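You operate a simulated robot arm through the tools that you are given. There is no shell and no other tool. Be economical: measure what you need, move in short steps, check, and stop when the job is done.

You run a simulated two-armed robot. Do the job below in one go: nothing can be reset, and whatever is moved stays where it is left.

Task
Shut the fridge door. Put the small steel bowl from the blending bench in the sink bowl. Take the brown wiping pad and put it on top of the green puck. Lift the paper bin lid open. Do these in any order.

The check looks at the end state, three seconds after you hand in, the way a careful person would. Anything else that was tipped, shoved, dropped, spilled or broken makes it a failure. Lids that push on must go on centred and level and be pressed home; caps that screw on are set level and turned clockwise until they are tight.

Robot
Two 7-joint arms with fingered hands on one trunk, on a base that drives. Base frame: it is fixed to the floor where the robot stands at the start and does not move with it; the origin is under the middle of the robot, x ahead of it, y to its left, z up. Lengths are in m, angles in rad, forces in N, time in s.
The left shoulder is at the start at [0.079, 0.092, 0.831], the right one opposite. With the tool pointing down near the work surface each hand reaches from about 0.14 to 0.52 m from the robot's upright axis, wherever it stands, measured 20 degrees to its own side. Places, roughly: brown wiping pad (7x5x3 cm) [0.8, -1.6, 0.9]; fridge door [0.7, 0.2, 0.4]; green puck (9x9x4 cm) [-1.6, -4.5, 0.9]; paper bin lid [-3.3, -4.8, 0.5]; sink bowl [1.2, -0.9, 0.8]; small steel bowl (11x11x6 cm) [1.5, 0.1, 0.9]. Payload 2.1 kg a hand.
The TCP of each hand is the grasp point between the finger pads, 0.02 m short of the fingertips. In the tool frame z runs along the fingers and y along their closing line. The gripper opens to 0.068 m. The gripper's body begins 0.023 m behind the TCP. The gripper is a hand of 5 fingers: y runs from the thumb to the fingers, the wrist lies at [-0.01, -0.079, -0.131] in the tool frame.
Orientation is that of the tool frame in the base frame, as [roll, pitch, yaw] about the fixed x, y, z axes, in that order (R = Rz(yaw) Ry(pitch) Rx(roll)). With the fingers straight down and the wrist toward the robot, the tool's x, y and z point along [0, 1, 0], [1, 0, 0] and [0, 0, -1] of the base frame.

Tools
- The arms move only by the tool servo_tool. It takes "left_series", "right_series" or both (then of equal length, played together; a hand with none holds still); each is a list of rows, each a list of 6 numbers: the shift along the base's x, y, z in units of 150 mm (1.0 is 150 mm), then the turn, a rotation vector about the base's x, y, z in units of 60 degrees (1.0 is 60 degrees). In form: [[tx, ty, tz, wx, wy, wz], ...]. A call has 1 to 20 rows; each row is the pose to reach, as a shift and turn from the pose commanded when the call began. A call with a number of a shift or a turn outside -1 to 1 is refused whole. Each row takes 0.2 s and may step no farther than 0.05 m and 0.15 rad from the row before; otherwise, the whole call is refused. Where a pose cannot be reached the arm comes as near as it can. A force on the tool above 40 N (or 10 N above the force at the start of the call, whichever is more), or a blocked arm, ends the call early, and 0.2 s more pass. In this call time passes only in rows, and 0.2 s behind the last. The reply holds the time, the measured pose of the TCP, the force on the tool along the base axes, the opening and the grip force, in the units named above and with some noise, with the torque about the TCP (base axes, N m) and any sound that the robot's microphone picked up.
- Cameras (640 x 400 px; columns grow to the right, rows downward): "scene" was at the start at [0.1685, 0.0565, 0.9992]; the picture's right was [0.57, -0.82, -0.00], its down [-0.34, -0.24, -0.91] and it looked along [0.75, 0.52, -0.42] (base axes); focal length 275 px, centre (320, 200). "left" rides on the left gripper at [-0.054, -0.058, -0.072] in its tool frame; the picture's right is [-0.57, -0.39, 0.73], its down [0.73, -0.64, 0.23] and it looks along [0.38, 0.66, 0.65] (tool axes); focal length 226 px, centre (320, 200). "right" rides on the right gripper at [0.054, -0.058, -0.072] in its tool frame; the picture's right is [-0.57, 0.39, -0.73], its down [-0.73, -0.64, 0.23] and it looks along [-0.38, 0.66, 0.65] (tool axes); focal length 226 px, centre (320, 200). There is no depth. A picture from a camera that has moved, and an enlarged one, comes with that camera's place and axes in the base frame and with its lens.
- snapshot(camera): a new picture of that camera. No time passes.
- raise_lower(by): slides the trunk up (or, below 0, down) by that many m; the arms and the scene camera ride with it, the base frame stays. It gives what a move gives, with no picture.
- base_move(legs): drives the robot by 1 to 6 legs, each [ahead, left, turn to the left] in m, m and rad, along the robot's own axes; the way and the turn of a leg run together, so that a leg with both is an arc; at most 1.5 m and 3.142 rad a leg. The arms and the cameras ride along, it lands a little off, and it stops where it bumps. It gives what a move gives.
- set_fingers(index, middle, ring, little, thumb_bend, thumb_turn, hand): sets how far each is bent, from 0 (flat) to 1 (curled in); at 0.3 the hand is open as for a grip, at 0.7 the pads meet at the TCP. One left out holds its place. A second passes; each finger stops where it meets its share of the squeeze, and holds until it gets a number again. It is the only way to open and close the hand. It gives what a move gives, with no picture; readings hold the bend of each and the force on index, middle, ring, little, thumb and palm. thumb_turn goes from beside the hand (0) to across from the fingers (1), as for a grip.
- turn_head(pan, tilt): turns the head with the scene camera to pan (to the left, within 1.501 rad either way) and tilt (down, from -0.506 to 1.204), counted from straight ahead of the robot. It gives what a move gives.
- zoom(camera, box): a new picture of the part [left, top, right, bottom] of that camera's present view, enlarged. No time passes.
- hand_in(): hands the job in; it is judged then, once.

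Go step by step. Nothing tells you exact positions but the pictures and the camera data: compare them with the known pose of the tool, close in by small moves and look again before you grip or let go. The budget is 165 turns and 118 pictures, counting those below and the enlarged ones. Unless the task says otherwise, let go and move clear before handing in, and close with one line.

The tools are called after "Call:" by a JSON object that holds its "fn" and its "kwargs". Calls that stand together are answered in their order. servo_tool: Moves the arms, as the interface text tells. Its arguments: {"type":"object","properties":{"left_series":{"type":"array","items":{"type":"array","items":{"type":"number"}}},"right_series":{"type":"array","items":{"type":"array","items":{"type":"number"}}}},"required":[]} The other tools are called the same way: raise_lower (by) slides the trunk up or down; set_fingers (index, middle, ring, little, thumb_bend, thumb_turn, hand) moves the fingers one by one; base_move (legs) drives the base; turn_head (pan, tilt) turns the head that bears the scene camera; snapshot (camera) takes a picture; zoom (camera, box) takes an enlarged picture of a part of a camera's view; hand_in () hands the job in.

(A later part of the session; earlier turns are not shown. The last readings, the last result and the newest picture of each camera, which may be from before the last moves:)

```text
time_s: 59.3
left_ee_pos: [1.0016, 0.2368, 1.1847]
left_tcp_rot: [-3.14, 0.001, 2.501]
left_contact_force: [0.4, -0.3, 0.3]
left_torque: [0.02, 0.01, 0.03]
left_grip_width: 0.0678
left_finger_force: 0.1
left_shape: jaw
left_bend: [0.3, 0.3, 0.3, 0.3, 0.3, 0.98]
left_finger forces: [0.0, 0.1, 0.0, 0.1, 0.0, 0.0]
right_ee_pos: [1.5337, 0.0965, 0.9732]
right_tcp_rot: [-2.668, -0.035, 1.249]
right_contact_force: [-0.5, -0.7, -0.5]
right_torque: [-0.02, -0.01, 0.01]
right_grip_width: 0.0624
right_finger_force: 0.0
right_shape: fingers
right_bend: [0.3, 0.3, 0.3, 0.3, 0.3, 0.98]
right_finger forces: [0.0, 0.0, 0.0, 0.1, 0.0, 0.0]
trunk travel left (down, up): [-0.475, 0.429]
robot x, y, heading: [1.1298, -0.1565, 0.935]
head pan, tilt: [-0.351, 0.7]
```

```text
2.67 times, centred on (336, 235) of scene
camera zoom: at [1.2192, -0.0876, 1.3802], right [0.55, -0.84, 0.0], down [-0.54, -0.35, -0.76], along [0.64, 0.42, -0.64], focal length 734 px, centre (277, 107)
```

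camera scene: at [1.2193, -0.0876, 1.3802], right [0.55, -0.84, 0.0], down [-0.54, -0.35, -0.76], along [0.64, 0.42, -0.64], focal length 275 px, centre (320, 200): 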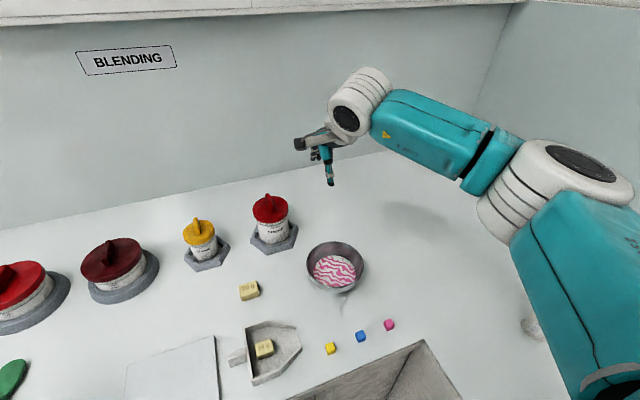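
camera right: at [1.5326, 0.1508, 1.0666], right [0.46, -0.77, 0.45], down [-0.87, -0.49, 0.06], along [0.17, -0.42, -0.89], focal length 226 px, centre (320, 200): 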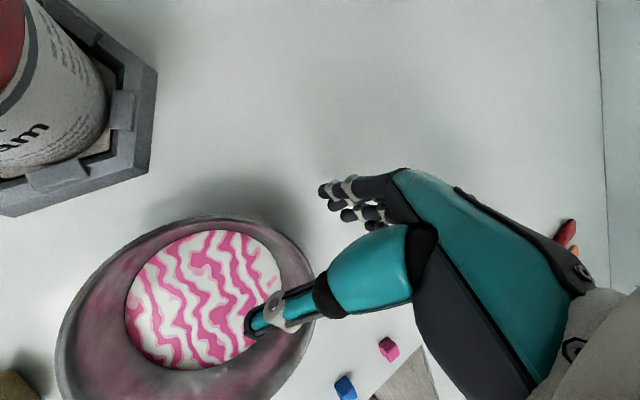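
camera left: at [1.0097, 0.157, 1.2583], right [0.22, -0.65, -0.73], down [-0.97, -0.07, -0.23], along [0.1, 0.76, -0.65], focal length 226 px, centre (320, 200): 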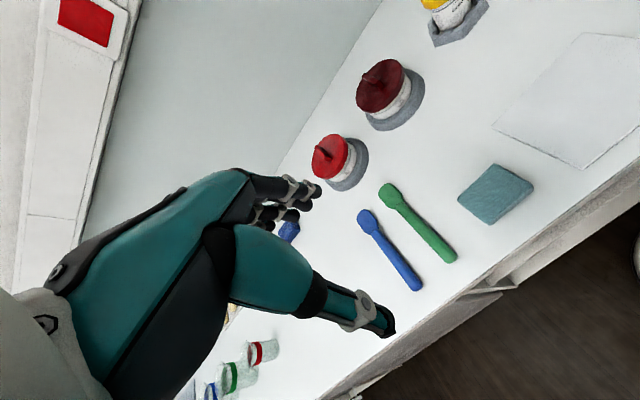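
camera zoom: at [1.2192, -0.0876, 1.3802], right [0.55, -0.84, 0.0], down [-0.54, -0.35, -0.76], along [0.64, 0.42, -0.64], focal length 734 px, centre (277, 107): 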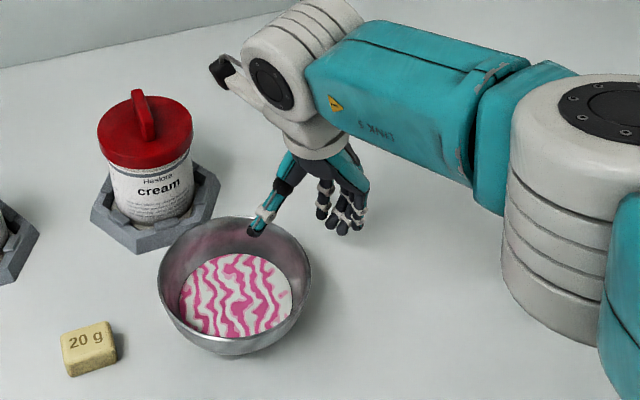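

The thumb is entering inside the rim and the fingers are outside. I'll go the last 3 cm.

Call:
{"fn": "servo_tool", "kwargs": {"right_series": [[-0.05, 0.02, -0.1, 0, 0, 0], [-0.095, 0.04, -0.195, 0, 0, 0]]}}

Call:
{"fn": "set_fingers", "kwargs": {"hand": "right", "index": 0.68, "middle": 0.68, "ring": 0.68, "little": 0.68, "thumb_bend": 0.66}}

Call:
{"fn": "snapshot", "kwargs": {"camera": "right"}}

Call:
{"fn": "zoom", "kwargs": {"camera": "scene", "box": [240, 160, 432, 310]}}

```text
time_s: 59.9
left_ee_pos: [1.0011, 0.237, 1.1843]
left_tcp_rot: [3.141, 0.001, 2.5]
left_contact_force: [-0.2, 1.3, 0.0]
left_torque: [-0.03, -0.04, -0.01]
left_grip_width: 0.0678
left_finger_force: 0.0
left_shape: jaw
left_bend: [0.3, 0.3, 0.3, 0.3, 0.3, 0.98]
left_finger forces: [0.0, 0.0, 0.0, 0.1, 0.0, 0.1]
right_ee_pos: [1.5203, 0.1023, 0.9444]
right_tcp_rot: [-2.666, -0.033, 1.252]
right_contact_force: [-0.6, -0.4, 1.0]
right_torque: [-0.01, 0.0, -0.02]
right_grip_width: 0.0627
right_finger_force: 0.0
right_shape: fingers
right_bend: [0.3, 0.3, 0.3, 0.3, 0.3, 0.98]
right_finger forces: [0.0, 0.0, 0.1, 0.0, 0.0, 0.0]
trunk travel left (down, up): [-0.475, 0.429]
robot x, y, heading: [1.134, -0.1552, 0.932]
head pan, tilt: [-0.351, 0.7]
```

```text
time_s: 60.9
left_ee_pos: [1.0015, 0.2361, 1.1859]
left_tcp_rot: [3.141, 0.0, 2.501]
left_contact_force: [-1.2, 0.4, -0.3]
left_torque: [0.0, 0.0, -0.02]
left_grip_width: 0.0677
left_finger_force: 0.0
left_shape: jaw
left_bend: [0.3, 0.3, 0.3, 0.3, 0.3, 0.98]
left_finger forces: [0.0, 0.0, 0.0, 0.0, 0.0, 0.0]
right_ee_pos: [1.5208, 0.1023, 0.9436]
right_tcp_rot: [-2.665, -0.035, 1.251]
right_contact_force: [1.2, 1.3, -0.2]
right_torque: [0.01, -0.02, -0.02]
right_grip_width: 0.0008
right_finger_force: 0.1
right_shape: fingers
right_bend: [0.68, 0.67, 0.68, 0.68, 0.66, 1.0]
right_finger forces: [0.0, 0.4, 0.0, 0.0, 0.0, 0.0]
trunk travel left (down, up): [-0.475, 0.429]
robot x, y, heading: [1.1336, -0.1539, 0.927]
head pan, tilt: [-0.351, 0.7]
```

```text
66 pictures are left
camera right: at [1.5185, 0.158, 1.0375], right [0.46, -0.77, 0.45], down [-0.87, -0.49, 0.06], along [0.17, -0.42, -0.89], focal length 226 px, centre (320, 200)
```

right: 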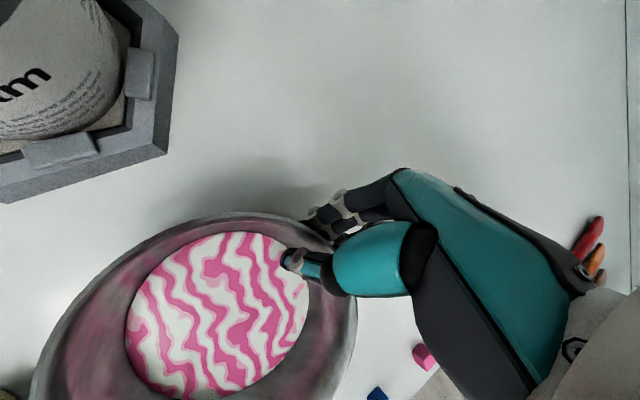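

```text
2.67 times, centred on (336, 235) of scene
camera zoom: at [1.2193, -0.0876, 1.3802], right [0.55, -0.84, 0.0], down [-0.54, -0.35, -0.76], along [0.64, 0.42, -0.64], focal length 734 px, centre (277, 107)
```

zoom: 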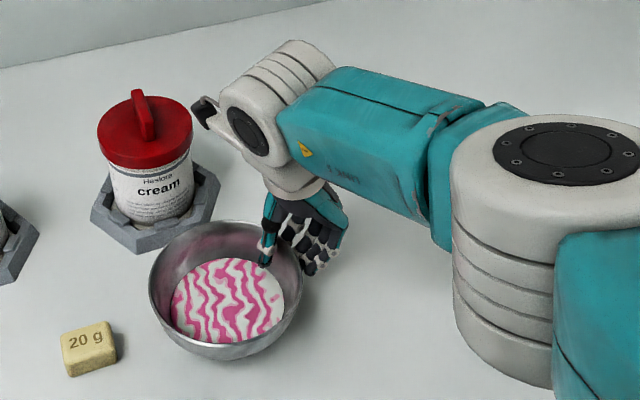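

The fingers and thumb are either side of the wall. I'll squeeze in steps again.

Call:
{"fn": "set_fingers", "kwargs": {"hand": "right", "index": 0.76, "middle": 0.76, "ring": 0.76, "little": 0.76, "thumb_bend": 0.78}}

Call:
{"fn": "snapshot", "kwargs": {"camera": "right"}}

```text
time_s: 61.9
left_ee_pos: [1.0023, 0.2369, 1.1857]
left_tcp_rot: [3.141, 0.0, 2.5]
left_contact_force: [-0.4, -0.7, -1.0]
left_torque: [-0.02, -0.02, 0.01]
left_grip_width: 0.0676
left_finger_force: 0.1
left_shape: jaw
left_bend: [0.3, 0.3, 0.3, 0.3, 0.3, 0.98]
left_finger forces: [0.0, 0.0, 0.1, 0.0, 0.1, 0.1]
right_ee_pos: [1.5207, 0.1019, 0.9445]
right_tcp_rot: [-2.667, -0.034, 1.25]
right_contact_force: [-1.1, 0.7, 0.4]
right_torque: [-0.01, -0.03, 0.01]
right_grip_width: 0.0001
right_finger_force: 6.3
right_shape: fingers
right_bend: [0.75, 0.74, 0.76, 0.76, 0.7, 1.0]
right_finger forces: [3.2, 3.1, 0.4, 0.1, 6.0, 0.1]
trunk travel left (down, up): [-0.475, 0.429]
robot x, y, heading: [1.1348, -0.1572, 0.926]
head pan, tilt: [-0.351, 0.7]
```

```text
64 pictures are left
camera right: at [1.5184, 0.1581, 1.0375], right [0.46, -0.77, 0.45], down [-0.87, -0.49, 0.06], along [0.17, -0.42, -0.89], focal length 226 px, centre (320, 200)
```

right: 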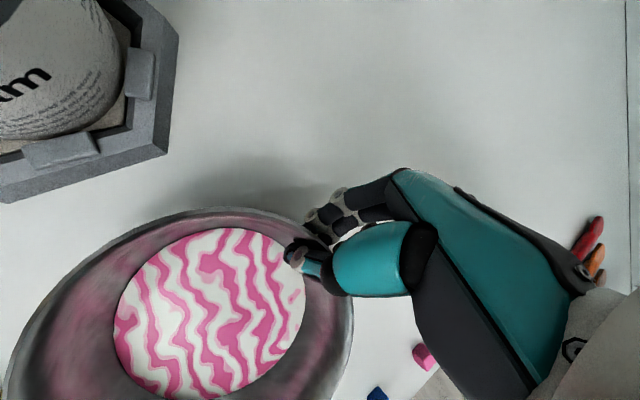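

It's balanced between index and middle against the thumb. I'll squeeze more.

Call:
{"fn": "set_fingers", "kwargs": {"hand": "right", "index": 0.82, "middle": 0.82, "ring": 0.84, "little": 0.84, "thumb_bend": 0.9}}

Call:
{"fn": "servo_tool", "kwargs": {"right_series": [[0, 0, 0.05, 0, 0, 0], [0, 0, 0.1, 0, 0, 0], [0, 0, 0.14, 0, 0, 0]]}}

Call:
{"fn": "snapshot", "kwargs": {"camera": "right"}}

Call:
{"fn": "zoom", "kwargs": {"camera": "scene", "box": [240, 160, 432, 310]}}

```text
time_s: 62.9
left_ee_pos: [1.0011, 0.2358, 1.1848]
left_tcp_rot: [3.14, 0.0, 2.502]
left_contact_force: [-0.3, -0.2, -0.2]
left_torque: [0.02, -0.01, -0.01]
left_grip_width: 0.0676
left_finger_force: 0.0
left_shape: jaw
left_bend: [0.3, 0.3, 0.3, 0.3, 0.3, 0.98]
left_finger forces: [0.0, 0.0, 0.1, 0.1, 0.0, 0.0]
right_ee_pos: [1.5198, 0.1035, 0.9452]
right_tcp_rot: [-2.666, -0.035, 1.251]
right_contact_force: [-1.1, 1.6, -0.1]
right_torque: [0.03, -0.04, 0.01]
right_grip_width: 0.0
right_finger_force: 15.4
right_shape: fingers
right_bend: [0.81, 0.81, 0.84, 0.84, 0.69, 1.0]
right_finger forces: [8.9, 6.7, 0.1, 0.1, 15.0, 0.0]
trunk travel left (down, up): [-0.475, 0.429]
robot x, y, heading: [1.1344, -0.154, 0.929]
head pan, tilt: [-0.351, 0.7]
```

```text
time_s: 63.7
left_ee_pos: [1.0009, 0.2372, 1.1867]
left_tcp_rot: [3.141, 0.001, 2.5]
left_contact_force: [-0.1, 0.6, -0.2]
left_torque: [0.03, 0.02, -0.02]
left_grip_width: 0.0676
left_finger_force: 0.0
left_shape: jaw
left_bend: [0.3, 0.3, 0.3, 0.3, 0.3, 0.98]
left_finger forces: [0.0, 0.0, 0.0, 0.0, 0.1, 0.0]
right_ee_pos: [1.5197, 0.1031, 0.9639]
right_tcp_rot: [-2.667, -0.034, 1.252]
right_contact_force: [0.0, 0.1, -1.4]
right_torque: [-0.05, -0.13, 0.0]
right_grip_width: 0.0001
right_finger_force: 17.7
right_shape: fingers
right_bend: [0.81, 0.81, 0.84, 0.84, 0.7, 1.0]
right_finger forces: [10.6, 6.9, 0.0, 0.0, 17.3, 0.1]
trunk travel left (down, up): [-0.475, 0.429]
robot x, y, heading: [1.1331, -0.1552, 0.929]
head pan, tilt: [-0.351, 0.7]
```

```text
63 pictures are left
camera right: at [1.518, 0.158, 1.0572], right [0.46, -0.77, 0.45], down [-0.87, -0.49, 0.06], along [0.17, -0.42, -0.89], focal length 226 px, centre (320, 200)
```

right: 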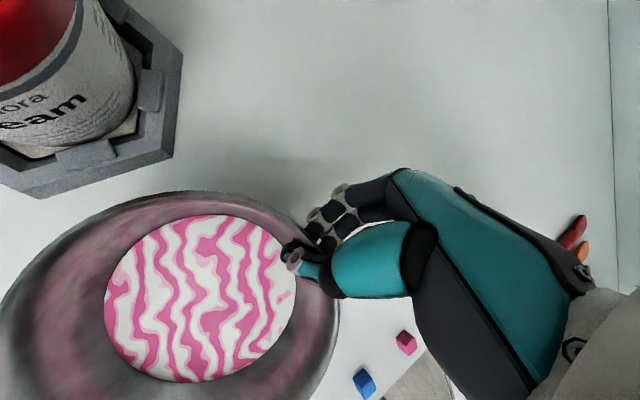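

```text
2.67 times, centred on (336, 235) of scene
camera zoom: at [1.2193, -0.0876, 1.3801], right [0.55, -0.84, 0.0], down [-0.54, -0.35, -0.76], along [0.64, 0.42, -0.64], focal length 734 px, centre (277, 107)
```

zoom: 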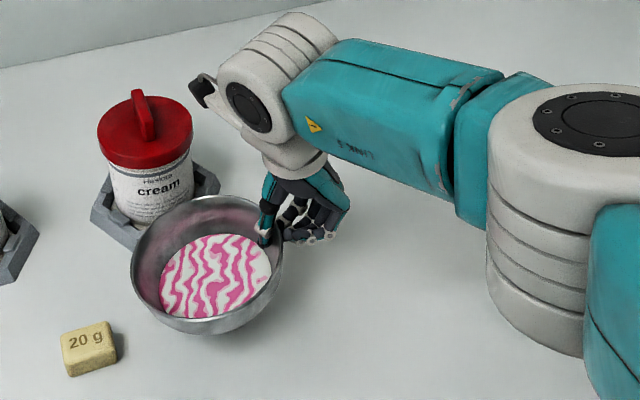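

The bowl is off the counter and well held, drooping slightly to the left. I'll lift more and tip the hand to level it.

Call:
{"fn": "servo_tool", "kwargs": {"right_series": [[0, 0, 0.15, 0.02, 0.06, 0], [0, 0, 0.3, 0.04, 0.12, 0], [0, 0, 0.45, 0.055, 0.18, 0], [0, 0, 0.6, 0.06, 0.2, 0]]}}

Call:
{"fn": "snapshot", "kwargs": {"camera": "right"}}

Call:
{"fn": "zoom", "kwargs": {"camera": "scene", "box": [200, 100, 456, 310]}}

```text
time_s: 64.7
left_ee_pos: [1.0024, 0.2364, 1.1868]
left_tcp_rot: [-3.14, -0.001, 2.499]
left_contact_force: [-0.5, 0.5, -0.1]
left_torque: [-0.01, 0.0, -0.02]
left_grip_width: 0.0677
left_finger_force: 0.0
left_shape: jaw
left_bend: [0.3, 0.3, 0.3, 0.3, 0.3, 0.98]
left_finger forces: [0.0, 0.0, 0.0, 0.0, 0.1, 0.1]
right_ee_pos: [1.5207, 0.1024, 1.0542]
right_tcp_rot: [-2.446, -0.026, 1.244]
right_contact_force: [0.5, -0.2, -1.3]
right_torque: [-0.08, -0.12, -0.02]
right_grip_width: 0.0001
right_finger_force: 18.0
right_shape: fingers
right_bend: [0.81, 0.81, 0.84, 0.84, 0.71, 1.0]
right_finger forces: [11.5, 6.3, 0.0, 0.0, 17.2, 0.0]
trunk travel left (down, up): [-0.475, 0.429]
robot x, y, heading: [1.1349, -0.1541, 0.932]
head pan, tilt: [-0.351, 0.7]
```

```text
61 pictures are left
camera right: at [1.5378, 0.1525, 1.1495], right [0.54, -0.79, 0.3], down [-0.84, -0.49, 0.21], along [-0.02, -0.36, -0.93], focal length 226 px, centre (320, 200)
```

right: 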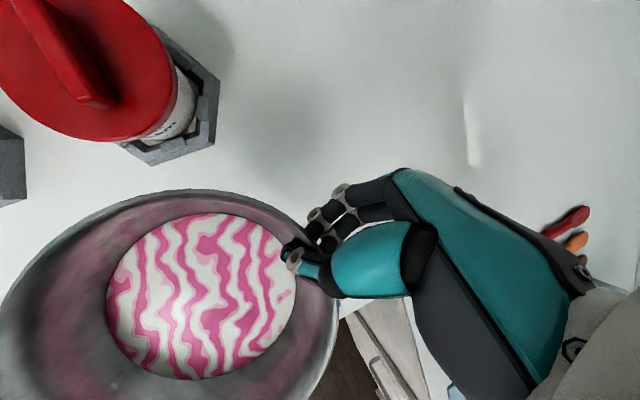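

```text
1.90 times, centred on (328, 205) of scene
camera zoom: at [1.2193, -0.0876, 1.3802], right [0.55, -0.84, 0.0], down [-0.54, -0.35, -0.76], along [0.64, 0.42, -0.64], focal length 524 px, centre (305, 190)
```

zoom: 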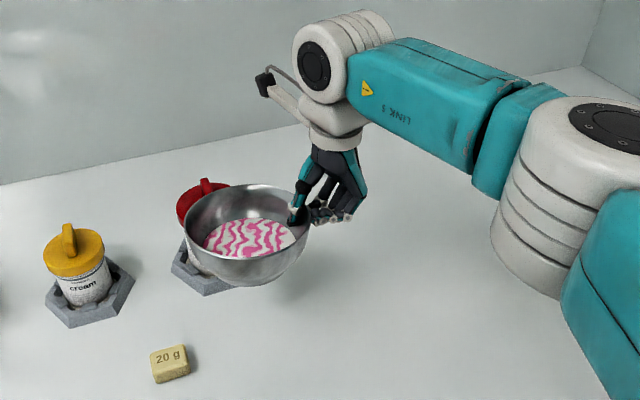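

The bowl is held nearly level. I'll raise the trunk a bit, back away from the corner, turn right to face the sink counter, and look.

Call:
{"fn": "raise_lower", "kwargs": {"by": 0.15}}

Call:
{"fn": "base_move", "kwargs": {"legs": [[-0.45, 0.2, 0], [0, 0, -0.8], [0, 0, -0.77]]}}

Call:
{"fn": "turn_head", "kwargs": {"pan": 0.0, "tilt": 0.6}}

Call:
{"fn": "snapshot", "kwargs": {"camera": "scene"}}

```text
time_s: 66.5
left_ee_pos: [1.0017, 0.2364, 1.3363]
left_tcp_rot: [3.141, 0.0, 2.498]
left_contact_force: [-0.3, 0.0, 0.4]
left_torque: [-0.01, -0.01, 0.01]
left_grip_width: 0.0674
left_finger_force: 0.1
left_shape: jaw
left_bend: [0.3, 0.3, 0.3, 0.3, 0.3, 0.98]
left_finger forces: [0.1, 0.1, 0.0, 0.0, 0.0, 0.0]
right_ee_pos: [1.5214, 0.1035, 1.2046]
right_tcp_rot: [-2.449, -0.029, 1.244]
right_contact_force: [0.2, 0.2, -2.5]
right_torque: [-0.05, -0.08, 0.02]
right_grip_width: 0.0001
right_finger_force: 17.4
right_shape: fingers
right_bend: [0.81, 0.81, 0.84, 0.84, 0.71, 1.0]
right_finger forces: [11.3, 6.7, 0.0, 0.0, 17.2, 0.1]
trunk travel left (down, up): [-0.625, 0.279]
robot x, y, heading: [1.1385, -0.1594, 0.933]
head pan, tilt: [-0.351, 0.7]
```

```text
time_s: 73.5
left_ee_pos: [1.0932, -0.2633, 1.3363]
left_tcp_rot: [-3.141, -0.001, 0.947]
left_contact_force: [0.3, 1.1, 0.3]
left_torque: [-0.01, 0.02, 0.01]
left_grip_width: 0.0678
left_finger_force: 0.0
left_shape: jaw
left_bend: [0.3, 0.3, 0.3, 0.3, 0.3, 0.98]
left_finger forces: [0.0, 0.0, 0.0, 0.0, 0.0, 0.1]
right_ee_pos: [0.9701, -0.7849, 1.2045]
right_tcp_rot: [-2.448, -0.026, -0.307]
right_contact_force: [0.3, -0.5, -1.8]
right_torque: [-0.11, 0.02, 0.01]
right_grip_width: 0.0001
right_finger_force: 17.6
right_shape: fingers
right_bend: [0.81, 0.81, 0.84, 0.84, 0.71, 1.0]
right_finger forces: [11.2, 6.7, 0.0, 0.0, 17.1, 0.0]
trunk travel left (down, up): [-0.625, 0.279]
robot x, y, heading: [0.7015, -0.4035, -0.618]
head pan, tilt: [-0.351, 0.7]
```

```text
time_s: 74.3
left_ee_pos: [1.093, -0.2635, 1.3351]
left_tcp_rot: [-3.14, 0.0, 0.95]
left_contact_force: [-0.6, 0.0, -0.4]
left_torque: [-0.02, -0.01, -0.04]
left_grip_width: 0.0678
left_finger_force: 0.1
left_shape: jaw
left_bend: [0.3, 0.3, 0.3, 0.3, 0.3, 0.98]
left_finger forces: [0.1, 0.1, 0.0, 0.1, 0.1, 0.0]
right_ee_pos: [0.9686, -0.784, 1.2044]
right_tcp_rot: [-2.449, -0.027, -0.307]
right_contact_force: [-0.3, 0.2, -1.2]
right_torque: [-0.1, 0.02, -0.02]
right_grip_width: 0.0
right_finger_force: 17.3
right_shape: fingers
right_bend: [0.81, 0.81, 0.84, 0.84, 0.71, 1.0]
right_finger forces: [11.1, 6.7, 0.0, 0.0, 17.0, 0.0]
trunk travel left (down, up): [-0.625, 0.279]
robot x, y, heading: [0.7054, -0.4037, -0.626]
head pan, tilt: [0.0, 0.6]
```

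```text
59 pictures are left
camera scene: at [0.7865, -0.4595, 1.5391], right [-0.58, -0.81, 0.0], down [-0.46, 0.33, -0.82], along [0.67, -0.48, -0.57], focal length 275 px, centre (320, 200)
```

scene: 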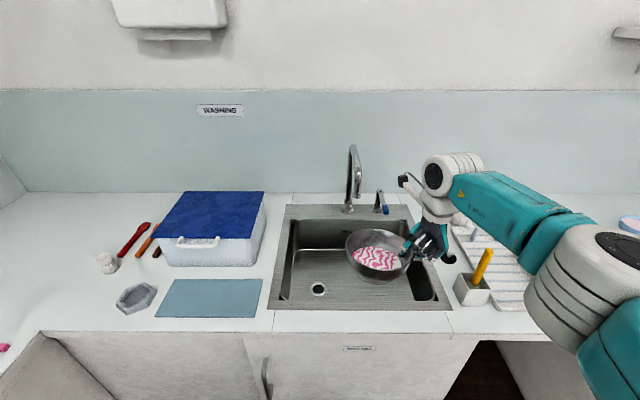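

I see the sink clearly: basin centre near (1.24, -0.93), rim at z≈0.9, bottom at about z 0.74, and the bowl is held level. I'll drive ahead 0.2 m so the bowl is over the basin.

Call:
{"fn": "base_move", "kwargs": {"legs": [[0.2, 0.03, -0.015]]}}

Call:
{"fn": "turn_head", "kwargs": {"pan": -0.2, "tilt": 0.85}}

Call:
{"fn": "snapshot", "kwargs": {"camera": "scene"}}

```text
time_s: 75.9
left_ee_pos: [1.2782, -0.3663, 1.3351]
left_tcp_rot: [-3.141, 0.001, 0.93]
left_contact_force: [0.5, -0.2, -0.3]
left_torque: [0.0, -0.01, 0.01]
left_grip_width: 0.0677
left_finger_force: 0.0
left_shape: jaw
left_bend: [0.3, 0.3, 0.3, 0.3, 0.3, 0.98]
left_finger forces: [0.0, 0.0, 0.0, 0.0, 0.0, 0.0]
right_ee_pos: [1.1447, -0.8871, 1.204]
right_tcp_rot: [-2.448, -0.028, -0.326]
right_contact_force: [0.5, 0.6, -2.3]
right_torque: [-0.09, 0.0, -0.03]
right_grip_width: 0.0
right_finger_force: 17.4
right_shape: fingers
right_bend: [0.81, 0.81, 0.84, 0.84, 0.71, 1.0]
right_finger forces: [11.2, 6.6, 0.1, 0.0, 17.1, 0.1]
trunk travel left (down, up): [-0.625, 0.279]
robot x, y, heading: [0.8842, -0.5004, -0.644]
head pan, tilt: [0.0, 0.6]
```

```text
time_s: 76.7
left_ee_pos: [1.2769, -0.3659, 1.3362]
left_tcp_rot: [3.141, 0.0, 0.929]
left_contact_force: [1.6, 0.5, -0.2]
left_torque: [0.0, 0.01, -0.01]
left_grip_width: 0.0677
left_finger_force: 0.0
left_shape: jaw
left_bend: [0.3, 0.3, 0.3, 0.3, 0.3, 0.98]
left_finger forces: [0.0, 0.1, 0.0, 0.0, 0.0, 0.0]
right_ee_pos: [1.1442, -0.8854, 1.204]
right_tcp_rot: [-2.448, -0.027, -0.326]
right_contact_force: [-0.1, -0.2, -1.1]
right_torque: [-0.1, 0.09, 0.0]
right_grip_width: 0.0002
right_finger_force: 17.1
right_shape: fingers
right_bend: [0.81, 0.81, 0.84, 0.84, 0.71, 1.0]
right_finger forces: [11.1, 6.7, 0.0, 0.1, 17.1, 0.0]
trunk travel left (down, up): [-0.625, 0.279]
robot x, y, heading: [0.8846, -0.498, -0.638]
head pan, tilt: [-0.201, 0.85]
```

```text
58 pictures are left
camera scene: at [0.9487, -0.5622, 1.5183], right [-0.75, -0.67, 0.0], down [-0.5, 0.56, -0.66], along [0.44, -0.49, -0.75], focal length 275 px, centre (320, 200)
```

scene: 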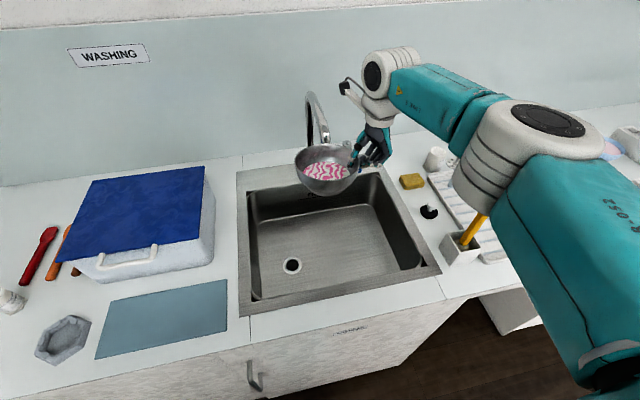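

The bowl is over the basin's front part. I'll creep 2 cm ahead, extend the arm 5 cm with the left hand tucked back, and start lowering the trunk.

Call:
{"fn": "base_move", "kwargs": {"legs": [[0.02, 0, 0]]}}

Call:
{"fn": "servo_tool", "kwargs": {"right_series": [[0.067, -0.05, 0, 0, 0, 0], [0.133, -0.1, 0, 0, 0, 0], [0.2, -0.15, 0, 0, 0, 0], [0.267, -0.2, 0, 0, 0, 0]], "left_series": [[-0.1, 0.08, 0, 0, 0, 0], [-0.2, 0.16, 0, 0, 0, 0], [-0.3, 0.24, 0, 0, 0, 0], [-0.4, 0.32, 0, 0, 0, 0]]}}

Call:
{"fn": "raise_lower", "kwargs": {"by": -0.18}}

Call:
{"fn": "snapshot", "kwargs": {"camera": "scene"}}

```text
time_s: 77.5
left_ee_pos: [1.2943, -0.3794, 1.3366]
left_tcp_rot: [-3.14, 0.0, 0.929]
left_contact_force: [-1.1, -1.0, -0.4]
left_torque: [0.05, -0.03, -0.01]
left_grip_width: 0.0678
left_finger_force: 0.0
left_shape: jaw
left_bend: [0.3, 0.3, 0.3, 0.3, 0.3, 0.98]
left_finger forces: [0.1, 0.1, 0.1, 0.0, 0.0, 0.0]
right_ee_pos: [1.1627, -0.898, 1.2044]
right_tcp_rot: [-2.448, -0.025, -0.327]
right_contact_force: [0.1, 0.8, -2.0]
right_torque: [-0.09, 0.06, -0.01]
right_grip_width: 0.0
right_finger_force: 17.2
right_shape: fingers
right_bend: [0.81, 0.81, 0.84, 0.84, 0.71, 1.0]
right_finger forces: [11.3, 6.3, 0.0, 0.0, 17.1, 0.0]
trunk travel left (down, up): [-0.625, 0.279]
robot x, y, heading: [0.8977, -0.5137, -0.64]
head pan, tilt: [-0.201, 0.85]
```

```text
time_s: 78.5
left_ee_pos: [1.2321, -0.3309, 1.3348]
left_tcp_rot: [-3.141, 0.0, 0.929]
left_contact_force: [-0.4, -0.4, -0.2]
left_torque: [-0.01, 0.0, -0.01]
left_grip_width: 0.0677
left_finger_force: 0.1
left_shape: jaw
left_bend: [0.3, 0.3, 0.3, 0.3, 0.3, 0.98]
left_finger forces: [0.1, 0.0, 0.0, 0.0, 0.0, 0.1]
right_ee_pos: [1.1698, -0.9026, 1.2048]
right_tcp_rot: [-2.448, -0.029, -0.327]
right_contact_force: [0.5, 0.1, -0.9]
right_torque: [-0.12, 0.05, -0.02]
right_grip_width: 0.0001
right_finger_force: 17.5
right_shape: fingers
right_bend: [0.81, 0.81, 0.84, 0.84, 0.71, 1.0]
right_finger forces: [11.2, 6.4, 0.0, 0.0, 17.1, 0.0]
right hand out of reach, approached as far as the arm can: row 2, 3, 4
trunk travel left (down, up): [-0.625, 0.279]
robot x, y, heading: [0.9026, -0.5107, -0.639]
head pan, tilt: [-0.201, 0.85]
```

```text
time_s: 80.5
left_ee_pos: [1.2328, -0.3308, 1.1556]
left_tcp_rot: [-3.141, 0.0, 0.929]
left_contact_force: [0.6, -0.7, 0.3]
left_torque: [0.03, -0.01, -0.01]
left_grip_width: 0.0678
left_finger_force: 0.0
left_shape: jaw
left_bend: [0.3, 0.3, 0.3, 0.3, 0.3, 0.98]
left_finger forces: [0.1, 0.0, 0.0, 0.1, 0.0, 0.0]
right_ee_pos: [1.1684, -0.9017, 1.026]
right_tcp_rot: [-2.449, -0.026, -0.326]
right_contact_force: [-0.2, 0.2, -2.3]
right_torque: [-0.11, 0.04, 0.0]
right_grip_width: 0.0
right_finger_force: 17.3
right_shape: fingers
right_bend: [0.81, 0.81, 0.84, 0.84, 0.71, 1.0]
right_finger forces: [11.2, 6.4, 0.0, 0.1, 17.1, 0.0]
trunk travel left (down, up): [-0.445, 0.459]
robot x, y, heading: [0.905, -0.5115, -0.635]
head pan, tilt: [-0.201, 0.85]
```

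```text
57 pictures are left
camera scene: at [0.9741, -0.5813, 1.3378], right [-0.75, -0.67, 0.0], down [-0.5, 0.56, -0.66], along [0.44, -0.49, -0.75], focal length 275 px, centre (320, 200)
```

scene: 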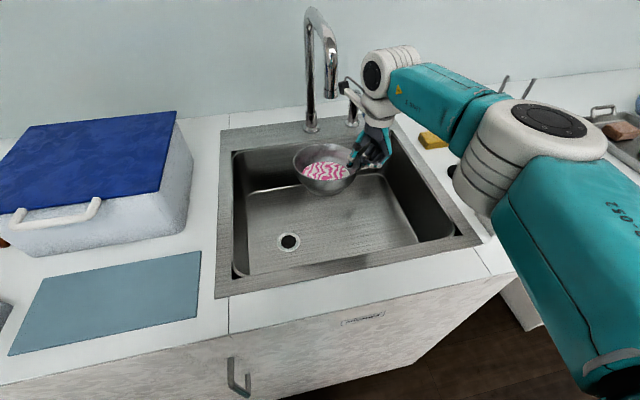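

The bowl is over the basin at r≈1.46 with clearance all round. I'll lower further.

Call:
{"fn": "raise_lower", "kwargs": {"by": -0.12}}

Call:
{"fn": "snapshot", "kwargs": {"camera": "scene"}}

Call:
{"fn": "snapshot", "kwargs": {"camera": "right"}}

```text
time_s: 82.0
left_ee_pos: [1.2335, -0.3306, 1.0365]
left_tcp_rot: [-3.141, 0.0, 0.93]
left_contact_force: [-0.4, -0.8, 0.3]
left_torque: [-0.04, -0.01, -0.01]
left_grip_width: 0.0676
left_finger_force: 0.0
left_shape: jaw
left_bend: [0.3, 0.3, 0.3, 0.3, 0.3, 0.98]
left_finger forces: [0.0, 0.1, 0.0, 0.1, 0.1, 0.0]
right_ee_pos: [1.1692, -0.9018, 0.9057]
right_tcp_rot: [-2.448, -0.028, -0.327]
right_contact_force: [-0.1, 0.0, -1.5]
right_torque: [-0.15, 0.04, 0.0]
right_grip_width: 0.0
right_finger_force: 17.3
right_shape: fingers
right_bend: [0.81, 0.81, 0.84, 0.84, 0.71, 1.0]
right_finger forces: [11.3, 6.5, 0.1, 0.0, 17.1, 0.0]
trunk travel left (down, up): [-0.325, 0.579]
robot x, y, heading: [0.9021, -0.5114, -0.64]
head pan, tilt: [-0.201, 0.85]
```

```text
56 pictures are left
camera scene: at [0.9857, -0.59, 1.217], right [-0.75, -0.67, 0.0], down [-0.5, 0.56, -0.66], along [0.44, -0.49, -0.75], focal length 275 px, centre (320, 200)
```

scene: 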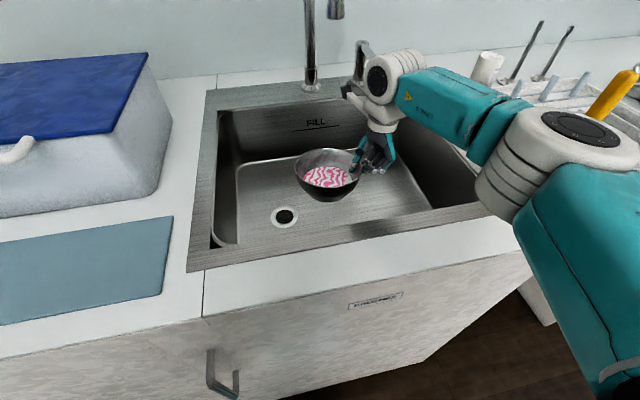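

```text
55 pictures are left
camera right: at [1.2175, -0.9187, 1.0005], right [-0.79, -0.54, 0.3], down [-0.49, 0.84, 0.21], along [-0.36, 0.02, -0.93], focal length 226 px, centre (320, 200)
```

right: 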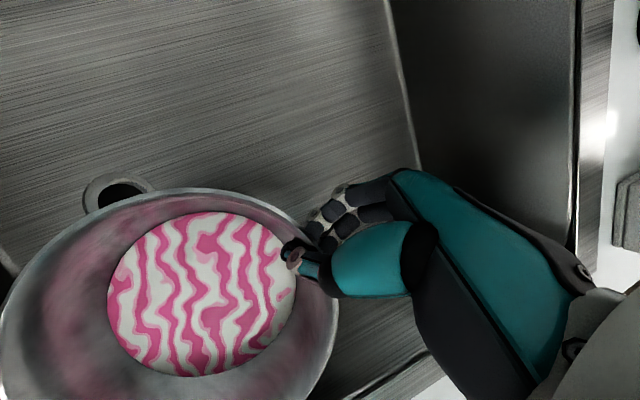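

All clear. I'll lower with the arm by 6 cm and check the elbow and hand.

Call:
{"fn": "servo_tool", "kwargs": {"right_series": [[0, 0, -0.13, 0, 0, 0], [0, 0, -0.27, 0, 0, 0], [0, 0, -0.4, 0, 0, 0]]}}

Call:
{"fn": "snapshot", "kwargs": {"camera": "scene"}}

```text
time_s: 82.8
left_ee_pos: [1.2333, -0.3316, 1.0363]
left_tcp_rot: [3.139, 0.0, 0.928]
left_contact_force: [0.1, -0.2, 0.2]
left_torque: [0.01, 0.0, -0.04]
left_grip_width: 0.0678
left_finger_force: 0.0
left_shape: jaw
left_bend: [0.3, 0.3, 0.3, 0.3, 0.3, 0.98]
left_finger forces: [0.0, 0.0, 0.0, 0.0, 0.0, 0.0]
right_ee_pos: [1.1674, -0.9019, 0.8407]
right_tcp_rot: [-2.448, -0.025, -0.324]
right_contact_force: [0.5, 0.2, -1.3]
right_torque: [-0.09, 0.07, 0.0]
right_grip_width: 0.0
right_finger_force: 17.0
right_shape: fingers
right_bend: [0.81, 0.81, 0.84, 0.84, 0.71, 1.0]
right_finger forces: [11.2, 6.4, 0.0, 0.0, 17.0, 0.0]
trunk travel left (down, up): [-0.325, 0.579]
robot x, y, heading: [0.8988, -0.511, -0.643]
head pan, tilt: [-0.201, 0.85]
```

```text
54 pictures are left
camera scene: at [0.9858, -0.5901, 1.217], right [-0.75, -0.67, 0.0], down [-0.5, 0.56, -0.66], along [0.44, -0.49, -0.75], focal length 275 px, centre (320, 200)
```

scene: 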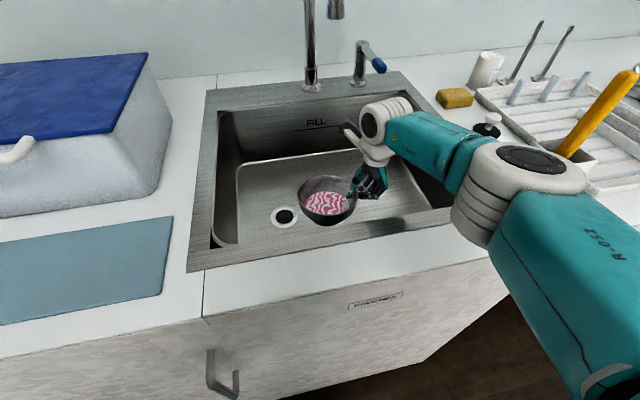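

It's going well. I'll continue down in 1 cm steps until contact.

Call:
{"fn": "servo_tool", "kwargs": {"right_series": [[0, 0, -0.067, 0, 0, 0], [0, 0, -0.133, 0, 0, 0], [0, 0, -0.2, 0, 0, 0]]}}

Call:
{"fn": "zoom", "kwargs": {"camera": "scene", "box": [180, 80, 500, 280]}}

```text
time_s: 83.6
left_ee_pos: [1.2331, -0.3302, 1.0371]
left_tcp_rot: [-3.142, 0.001, 0.929]
left_contact_force: [-0.8, -0.7, 0.3]
left_torque: [0.0, -0.01, -0.02]
left_grip_width: 0.0677
left_finger_force: 0.0
left_shape: jaw
left_bend: [0.3, 0.3, 0.3, 0.3, 0.3, 0.98]
left_finger forces: [0.0, 0.0, 0.0, 0.0, 0.1, 0.0]
right_ee_pos: [1.1682, -0.9016, 0.8152]
right_tcp_rot: [-2.449, -0.026, -0.325]
right_contact_force: [0.3, 0.0, -2.0]
right_torque: [-0.07, 0.03, 0.0]
right_grip_width: 0.0001
right_finger_force: 17.2
right_shape: fingers
right_bend: [0.81, 0.81, 0.84, 0.84, 0.71, 1.0]
right_finger forces: [11.2, 6.3, 0.0, 0.0, 17.0, 0.0]
trunk travel left (down, up): [-0.325, 0.579]
robot x, y, heading: [0.9001, -0.5117, -0.64]
head pan, tilt: [-0.201, 0.85]
```

```text
2.00 times, centred on (340, 180) of scene
camera zoom: at [0.9858, -0.59, 1.217], right [-0.75, -0.67, 0.0], down [-0.5, 0.56, -0.66], along [0.44, -0.49, -0.75], focal length 551 px, centre (280, 240)
```

zoom: 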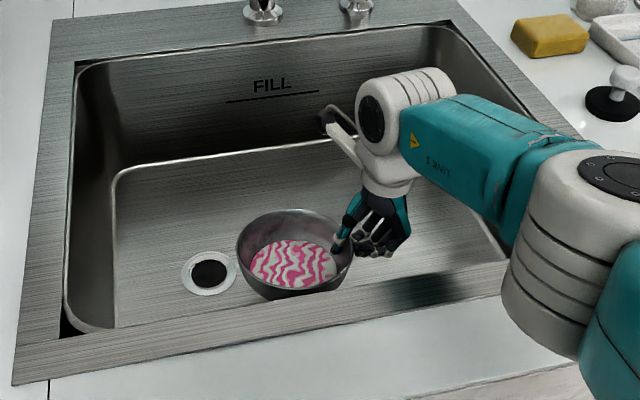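

Nearly at the bottom. I'll take a few more small steps, watching the force.

Call:
{"fn": "servo_tool", "kwargs": {"right_series": [[0, 0, -0.05, 0, 0, 0], [0, 0, -0.1, 0, 0, 0], [0, 0, -0.14, 0, 0, 0]]}}

Call:
{"fn": "zoom", "kwargs": {"camera": "scene", "box": [260, 130, 420, 240]}}

```text
time_s: 84.4
left_ee_pos: [1.2342, -0.3311, 1.0359]
left_tcp_rot: [3.141, -0.001, 0.929]
left_contact_force: [-0.3, -0.9, -0.1]
left_torque: [0.0, -0.02, 0.0]
left_grip_width: 0.0676
left_finger_force: 0.2
left_shape: jaw
left_bend: [0.3, 0.3, 0.3, 0.3, 0.3, 0.98]
left_finger forces: [0.1, 0.0, 0.0, 0.0, 0.0, 0.0]
right_ee_pos: [1.1684, -0.9011, 0.7949]
right_tcp_rot: [-2.448, -0.026, -0.329]
right_contact_force: [-0.3, -0.1, -2.3]
right_torque: [-0.09, 0.02, 0.01]
right_grip_width: 0.0
right_finger_force: 17.2
right_shape: fingers
right_bend: [0.81, 0.81, 0.84, 0.84, 0.71, 1.0]
right_finger forces: [11.1, 6.3, 0.2, 0.0, 17.0, 0.1]
trunk travel left (down, up): [-0.325, 0.579]
robot x, y, heading: [0.901, -0.5106, -0.643]
head pan, tilt: [-0.201, 0.85]
```

```text
3.64 times, centred on (340, 185) of scene
camera zoom: at [0.9858, -0.5901, 1.217], right [-0.75, -0.67, 0.0], down [-0.5, 0.56, -0.66], along [0.44, -0.49, -0.75], focal length 1001 px, centre (247, 254)
```

zoom: 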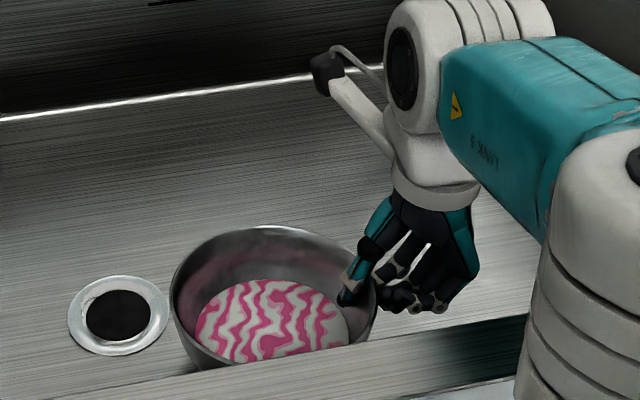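

Call:
{"fn": "servo_tool", "kwargs": {"right_series": [[0, 0, -0.035, 0, 0, 0], [0, 0, -0.07, 0, 0, 0], [0, 0, -0.1, 0, 0, 0]]}}

Call:
{"fn": "zoom", "kwargs": {"camera": "scene", "box": [180, 80, 500, 280]}}

Call:
{"fn": "snapshot", "kwargs": {"camera": "right"}}

```text
time_s: 85.2
left_ee_pos: [1.2346, -0.33, 1.0357]
left_tcp_rot: [3.141, -0.001, 0.93]
left_contact_force: [-0.3, -0.6, 0.2]
left_torque: [0.0, -0.01, 0.01]
left_grip_width: 0.0675
left_finger_force: 0.1
left_shape: jaw
left_bend: [0.3, 0.3, 0.3, 0.3, 0.3, 0.98]
left_finger forces: [0.0, 0.0, 0.1, 0.2, 0.1, 0.0]
right_ee_pos: [1.1648, -0.898, 0.7838]
right_tcp_rot: [-2.449, -0.028, -0.327]
right_contact_force: [-1.7, -3.3, 7.6]
right_torque: [0.04, -0.07, 0.0]
right_grip_width: 0.0002
right_finger_force: 16.1
right_shape: fingers
right_bend: [0.81, 0.82, 0.84, 0.84, 0.71, 1.0]
right_finger forces: [10.5, 6.8, 0.1, 0.0, 15.8, 0.0]
right hand out of reach, approached as far as the arm can: row 2, 3
trunk travel left (down, up): [-0.325, 0.579]
robot x, y, heading: [0.9052, -0.5132, -0.636]
head pan, tilt: [-0.201, 0.85]
```

```text
2.00 times, centred on (340, 180) of scene
camera zoom: at [0.9852, -0.5898, 1.2171], right [-0.75, -0.67, 0.0], down [-0.5, 0.56, -0.66], along [0.44, -0.49, -0.75], focal length 551 px, centre (280, 240)
```

zoom: 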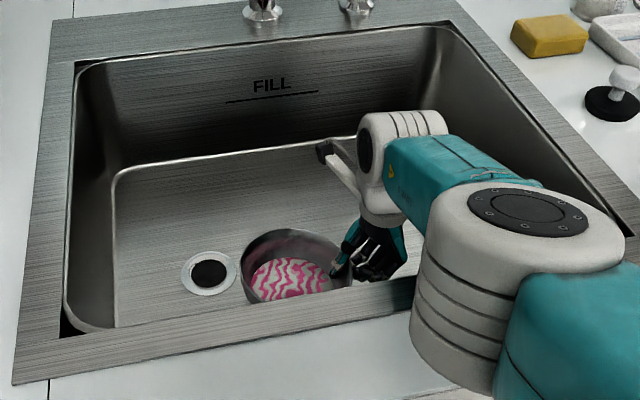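

```text
50 pictures are left
camera right: at [1.2123, -0.9154, 0.8791], right [-0.79, -0.54, 0.3], down [-0.49, 0.84, 0.21], along [-0.36, 0.02, -0.93], focal length 226 px, centre (320, 200)
```

right: 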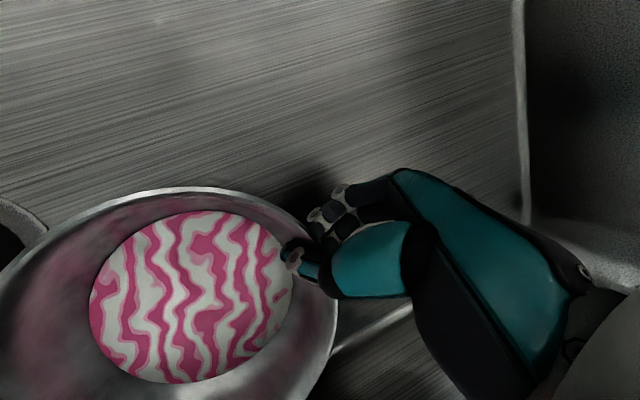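

Contact: the floor pushes up at about 8 N, so the bowl is resting on the basin bottom. I'll open gradually.

Call:
{"fn": "set_fingers", "kwargs": {"hand": "right", "index": 0.68, "middle": 0.68, "ring": 0.68, "little": 0.68, "thumb_bend": 0.62}}

Call:
{"fn": "set_fingers", "kwargs": {"hand": "right", "index": 0.3, "middle": 0.3, "ring": 0.3, "little": 0.3, "thumb_bend": 0.3}}

Call:
{"fn": "snapshot", "kwargs": {"camera": "right"}}

Call:
{"fn": "zoom", "kwargs": {"camera": "scene", "box": [180, 80, 500, 280]}}

```text
time_s: 86.2
left_ee_pos: [1.2349, -0.3299, 1.0354]
left_tcp_rot: [-3.14, 0.001, 0.927]
left_contact_force: [0.3, -0.8, -0.2]
left_torque: [0.01, -0.05, 0.0]
left_grip_width: 0.0677
left_finger_force: 0.1
left_shape: jaw
left_bend: [0.3, 0.3, 0.3, 0.3, 0.3, 0.98]
left_finger forces: [0.0, 0.0, 0.0, 0.0, 0.0, 0.0]
right_ee_pos: [1.1633, -0.899, 0.7842]
right_tcp_rot: [-2.448, -0.027, -0.324]
right_contact_force: [1.3, 2.0, 0.4]
right_torque: [-0.03, 0.0, 0.0]
right_grip_width: 0.0042
right_finger_force: 0.1
right_shape: fingers
right_bend: [0.68, 0.68, 0.68, 0.68, 0.61, 1.0]
right_finger forces: [0.0, 0.0, 0.0, 0.1, 0.9, 0.1]
trunk travel left (down, up): [-0.325, 0.579]
robot x, y, heading: [0.9027, -0.5125, -0.642]
head pan, tilt: [-0.201, 0.85]
```

```text
time_s: 87.2
left_ee_pos: [1.2328, -0.329, 1.0366]
left_tcp_rot: [3.14, 0.003, 0.929]
left_contact_force: [0.6, -0.1, 0.6]
left_torque: [-0.02, 0.01, -0.01]
left_grip_width: 0.0677
left_finger_force: 0.1
left_shape: jaw
left_bend: [0.3, 0.3, 0.3, 0.3, 0.3, 0.98]
left_finger forces: [0.1, 0.1, 0.1, 0.0, 0.0, 0.0]
right_ee_pos: [1.1641, -0.8982, 0.7845]
right_tcp_rot: [-2.451, -0.03, -0.327]
right_contact_force: [2.3, 2.5, 22.0]
right_torque: [-0.07, 0.09, -0.03]
right_grip_width: 0.0508
right_finger_force: 10.6
right_shape: fingers
right_bend: [0.44, 0.37, 0.38, 0.3, 0.3, 0.98]
right_finger forces: [11.1, 4.9, 5.1, 0.0, 0.0, 0.0]
trunk travel left (down, up): [-0.325, 0.579]
robot x, y, heading: [0.9016, -0.5104, -0.639]
head pan, tilt: [-0.201, 0.85]
```

```text
49 pictures are left
camera right: at [1.2126, -0.9142, 0.88], right [-0.79, -0.54, 0.3], down [-0.5, 0.84, 0.21], along [-0.36, 0.02, -0.93], focal length 226 px, centre (320, 200)
```

right: 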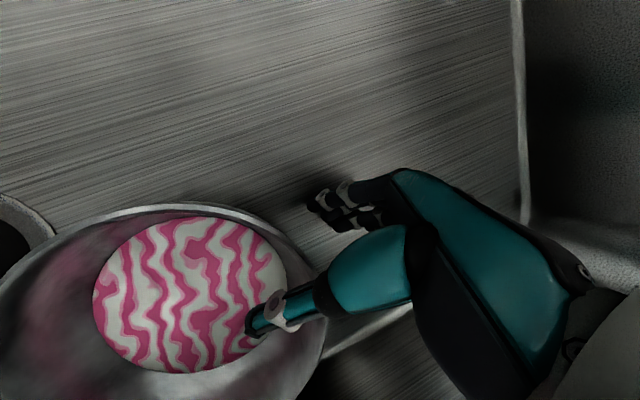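

```text
2.00 times, centred on (340, 180) of scene
camera zoom: at [0.9852, -0.5882, 1.2173], right [-0.75, -0.67, 0.0], down [-0.5, 0.56, -0.66], along [0.44, -0.49, -0.75], focal length 551 px, centre (280, 240)
```

zoom: 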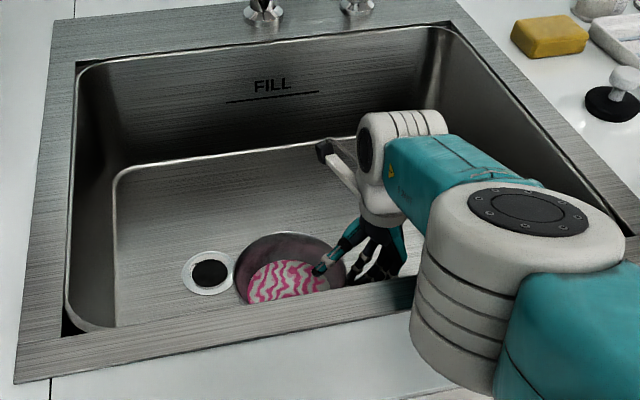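

The bowl sits flat and is released; the open fingers are pressing the basin floor. I'll retreat back along the finger direction, then straight up.

Call:
{"fn": "servo_tool", "kwargs": {"right_series": [[-0.01, -0.03, 0.08, 0, 0, 0], [-0.03, -0.1, 0.2, 0, 0, 0], [-0.055, -0.17, 0.35, 0, 0, 0], [-0.08, -0.22, 0.55, 0, 0, 0], [-0.08, -0.22, 0.8, 0, 0, 0], [-0.08, -0.22, 1.0, 0, 0, 0]]}}

Call:
{"fn": "raise_lower", "kwargs": {"by": 0.2}}

Call:
{"fn": "snapshot", "kwargs": {"camera": "scene"}}

```text
time_s: 88.6
left_ee_pos: [1.2341, -0.3314, 1.035]
left_tcp_rot: [3.141, -0.001, 0.929]
left_contact_force: [0.8, -0.2, -0.2]
left_torque: [-0.01, -0.02, 0.03]
left_grip_width: 0.0677
left_finger_force: 0.2
left_shape: jaw
left_bend: [0.3, 0.3, 0.3, 0.3, 0.3, 0.98]
left_finger forces: [0.0, 0.1, 0.0, 0.0, 0.0, 0.0]
right_ee_pos: [1.1593, -0.9401, 0.9338]
right_tcp_rot: [-2.448, -0.026, -0.325]
right_contact_force: [-0.5, -0.7, 0.3]
right_torque: [0.0, -0.03, 0.0]
right_grip_width: 0.062
right_finger_force: 0.1
right_shape: fingers
right_bend: [0.3, 0.3, 0.3, 0.3, 0.3, 0.98]
right_finger forces: [0.0, 0.0, 0.0, 0.0, 0.0, 0.0]
right hand out of reach, approached as far as the arm can: row 4, 5, 6
trunk travel left (down, up): [-0.325, 0.579]
robot x, y, heading: [0.9026, -0.5086, -0.642]
head pan, tilt: [-0.201, 0.85]
```

```text
time_s: 90.8
left_ee_pos: [1.2338, -0.3297, 1.2355]
left_tcp_rot: [3.14, 0.0, 0.928]
left_contact_force: [-1.2, 0.5, 0.5]
left_torque: [0.01, 0.0, -0.03]
left_grip_width: 0.0678
left_finger_force: 0.1
left_shape: jaw
left_bend: [0.3, 0.3, 0.3, 0.3, 0.3, 0.98]
left_finger forces: [0.0, 0.0, 0.1, 0.0, 0.0, 0.1]
right_ee_pos: [1.1563, -0.9364, 1.1557]
right_tcp_rot: [-2.465, -0.073, -0.324]
right_contact_force: [0.0, 0.7, -0.8]
right_torque: [0.02, 0.05, 0.03]
right_grip_width: 0.0622
right_finger_force: 0.0
right_shape: fingers
right_bend: [0.3, 0.3, 0.3, 0.3, 0.3, 0.98]
right_finger forces: [0.0, 0.0, 0.0, 0.1, 0.1, 0.0]
trunk travel left (down, up): [-0.525, 0.379]
robot x, y, heading: [0.9022, -0.5117, -0.64]
head pan, tilt: [-0.201, 0.85]
```

```text
47 pictures are left
camera scene: at [0.969, -0.5774, 1.418], right [-0.75, -0.67, 0.0], down [-0.5, 0.56, -0.66], along [0.44, -0.49, -0.75], focal length 275 px, centre (320, 200)
```

scene: 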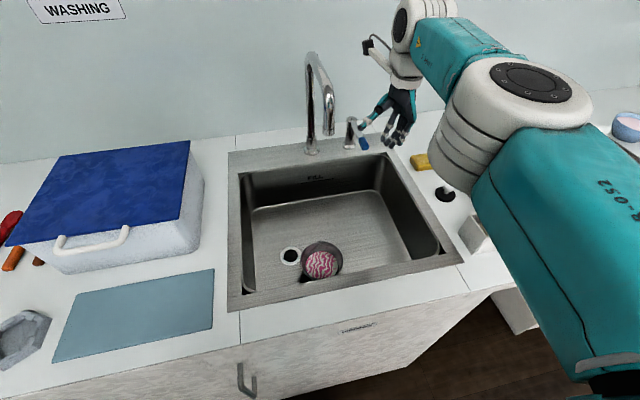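

The bowl is in the sink. I'll zoom to check it's upright and that the brush holder by the elbow is undisturbed.

Call:
{"fn": "zoom", "kwargs": {"camera": "scene", "box": [240, 150, 520, 320]}}

```text
2.29 times, centred on (380, 235) of scene
camera zoom: at [0.969, -0.5774, 1.418], right [-0.75, -0.67, 0.0], down [-0.5, 0.56, -0.66], along [0.44, -0.49, -0.75], focal length 630 px, centre (183, 120)
```

zoom: 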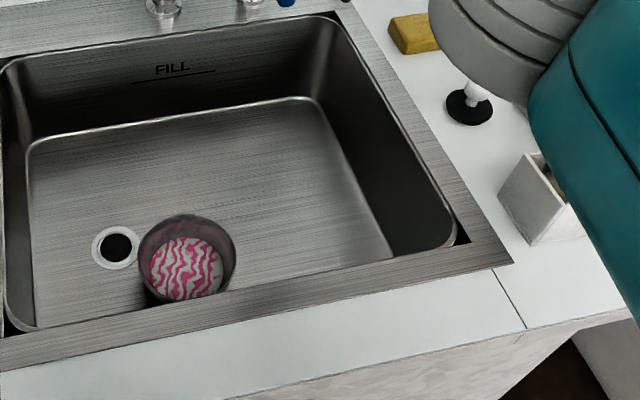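

The bowl sits in the basin and the surroundings are undisturbed. Next is the brown pad, further right along this counter; I'll back off, slide right and look.

Call:
{"fn": "base_move", "kwargs": {"legs": [[-0.25, 0, 0], [0, -0.9, 0]]}}

Call:
{"fn": "turn_head", "kwargs": {"pan": 0.0, "tilt": 0.75}}

Call:
{"fn": "snapshot", "kwargs": {"camera": "scene"}}

```text
time_s: 96.8
left_ee_pos: [0.5072, -0.8842, 1.2359]
left_tcp_rot: [-3.141, 0.0, 0.907]
left_contact_force: [0.7, 1.0, 0.2]
left_torque: [-0.01, 0.0, -0.02]
left_grip_width: 0.0677
left_finger_force: 0.1
left_shape: jaw
left_bend: [0.3, 0.3, 0.3, 0.3, 0.3, 0.98]
left_finger forces: [0.0, 0.0, 0.0, 0.1, 0.1, 0.0]
right_ee_pos: [0.4156, -1.4884, 1.1562]
right_tcp_rot: [-2.463, -0.075, -0.348]
right_contact_force: [1.6, -0.3, -0.7]
right_torque: [-0.02, 0.0, 0.02]
right_grip_width: 0.062
right_finger_force: 0.0
right_shape: fingers
right_bend: [0.3, 0.3, 0.3, 0.3, 0.3, 0.98]
right_finger forces: [0.0, 0.0, 0.1, 0.1, 0.0, 0.0]
trunk travel left (down, up): [-0.525, 0.379]
robot x, y, heading: [0.1737, -1.0596, -0.669]
head pan, tilt: [-0.201, 0.85]
```

```text
time_s: 97.5
left_ee_pos: [0.5082, -0.8829, 1.2357]
left_tcp_rot: [3.142, 0.001, 0.907]
left_contact_force: [-0.8, 0.3, -0.1]
left_torque: [0.03, -0.01, 0.0]
left_grip_width: 0.0678
left_finger_force: 0.0
left_shape: jaw
left_bend: [0.3, 0.3, 0.3, 0.3, 0.3, 0.98]
left_finger forces: [0.0, 0.1, 0.0, 0.0, 0.0, 0.0]
right_ee_pos: [0.4163, -1.4869, 1.1558]
right_tcp_rot: [-2.466, -0.076, -0.348]
right_contact_force: [0.2, 0.1, 0.0]
right_torque: [0.03, -0.01, -0.02]
right_grip_width: 0.0622
right_finger_force: 0.1
right_shape: fingers
right_bend: [0.3, 0.3, 0.3, 0.3, 0.3, 0.98]
right_finger forces: [0.0, 0.0, 0.1, 0.0, 0.0, 0.0]
trunk travel left (down, up): [-0.525, 0.379]
robot x, y, heading: [0.1716, -1.0547, -0.666]
head pan, tilt: [0.0, 0.75]
```

```text
45 pictures are left
camera scene: at [0.2516, -1.1152, 1.4261], right [-0.62, -0.79, 0.0], down [-0.54, 0.42, -0.73], along [0.58, -0.45, -0.68], focal length 275 px, centre (320, 200)
```

scene: 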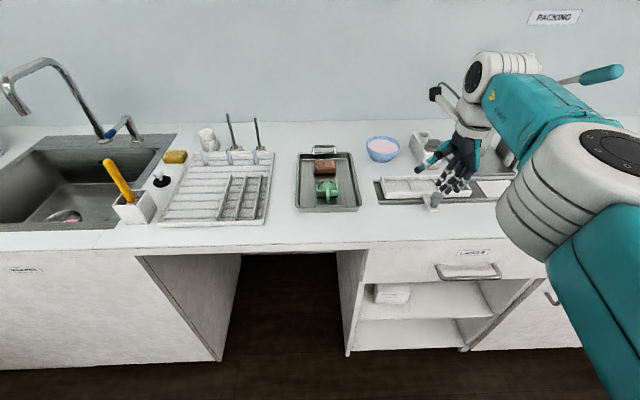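

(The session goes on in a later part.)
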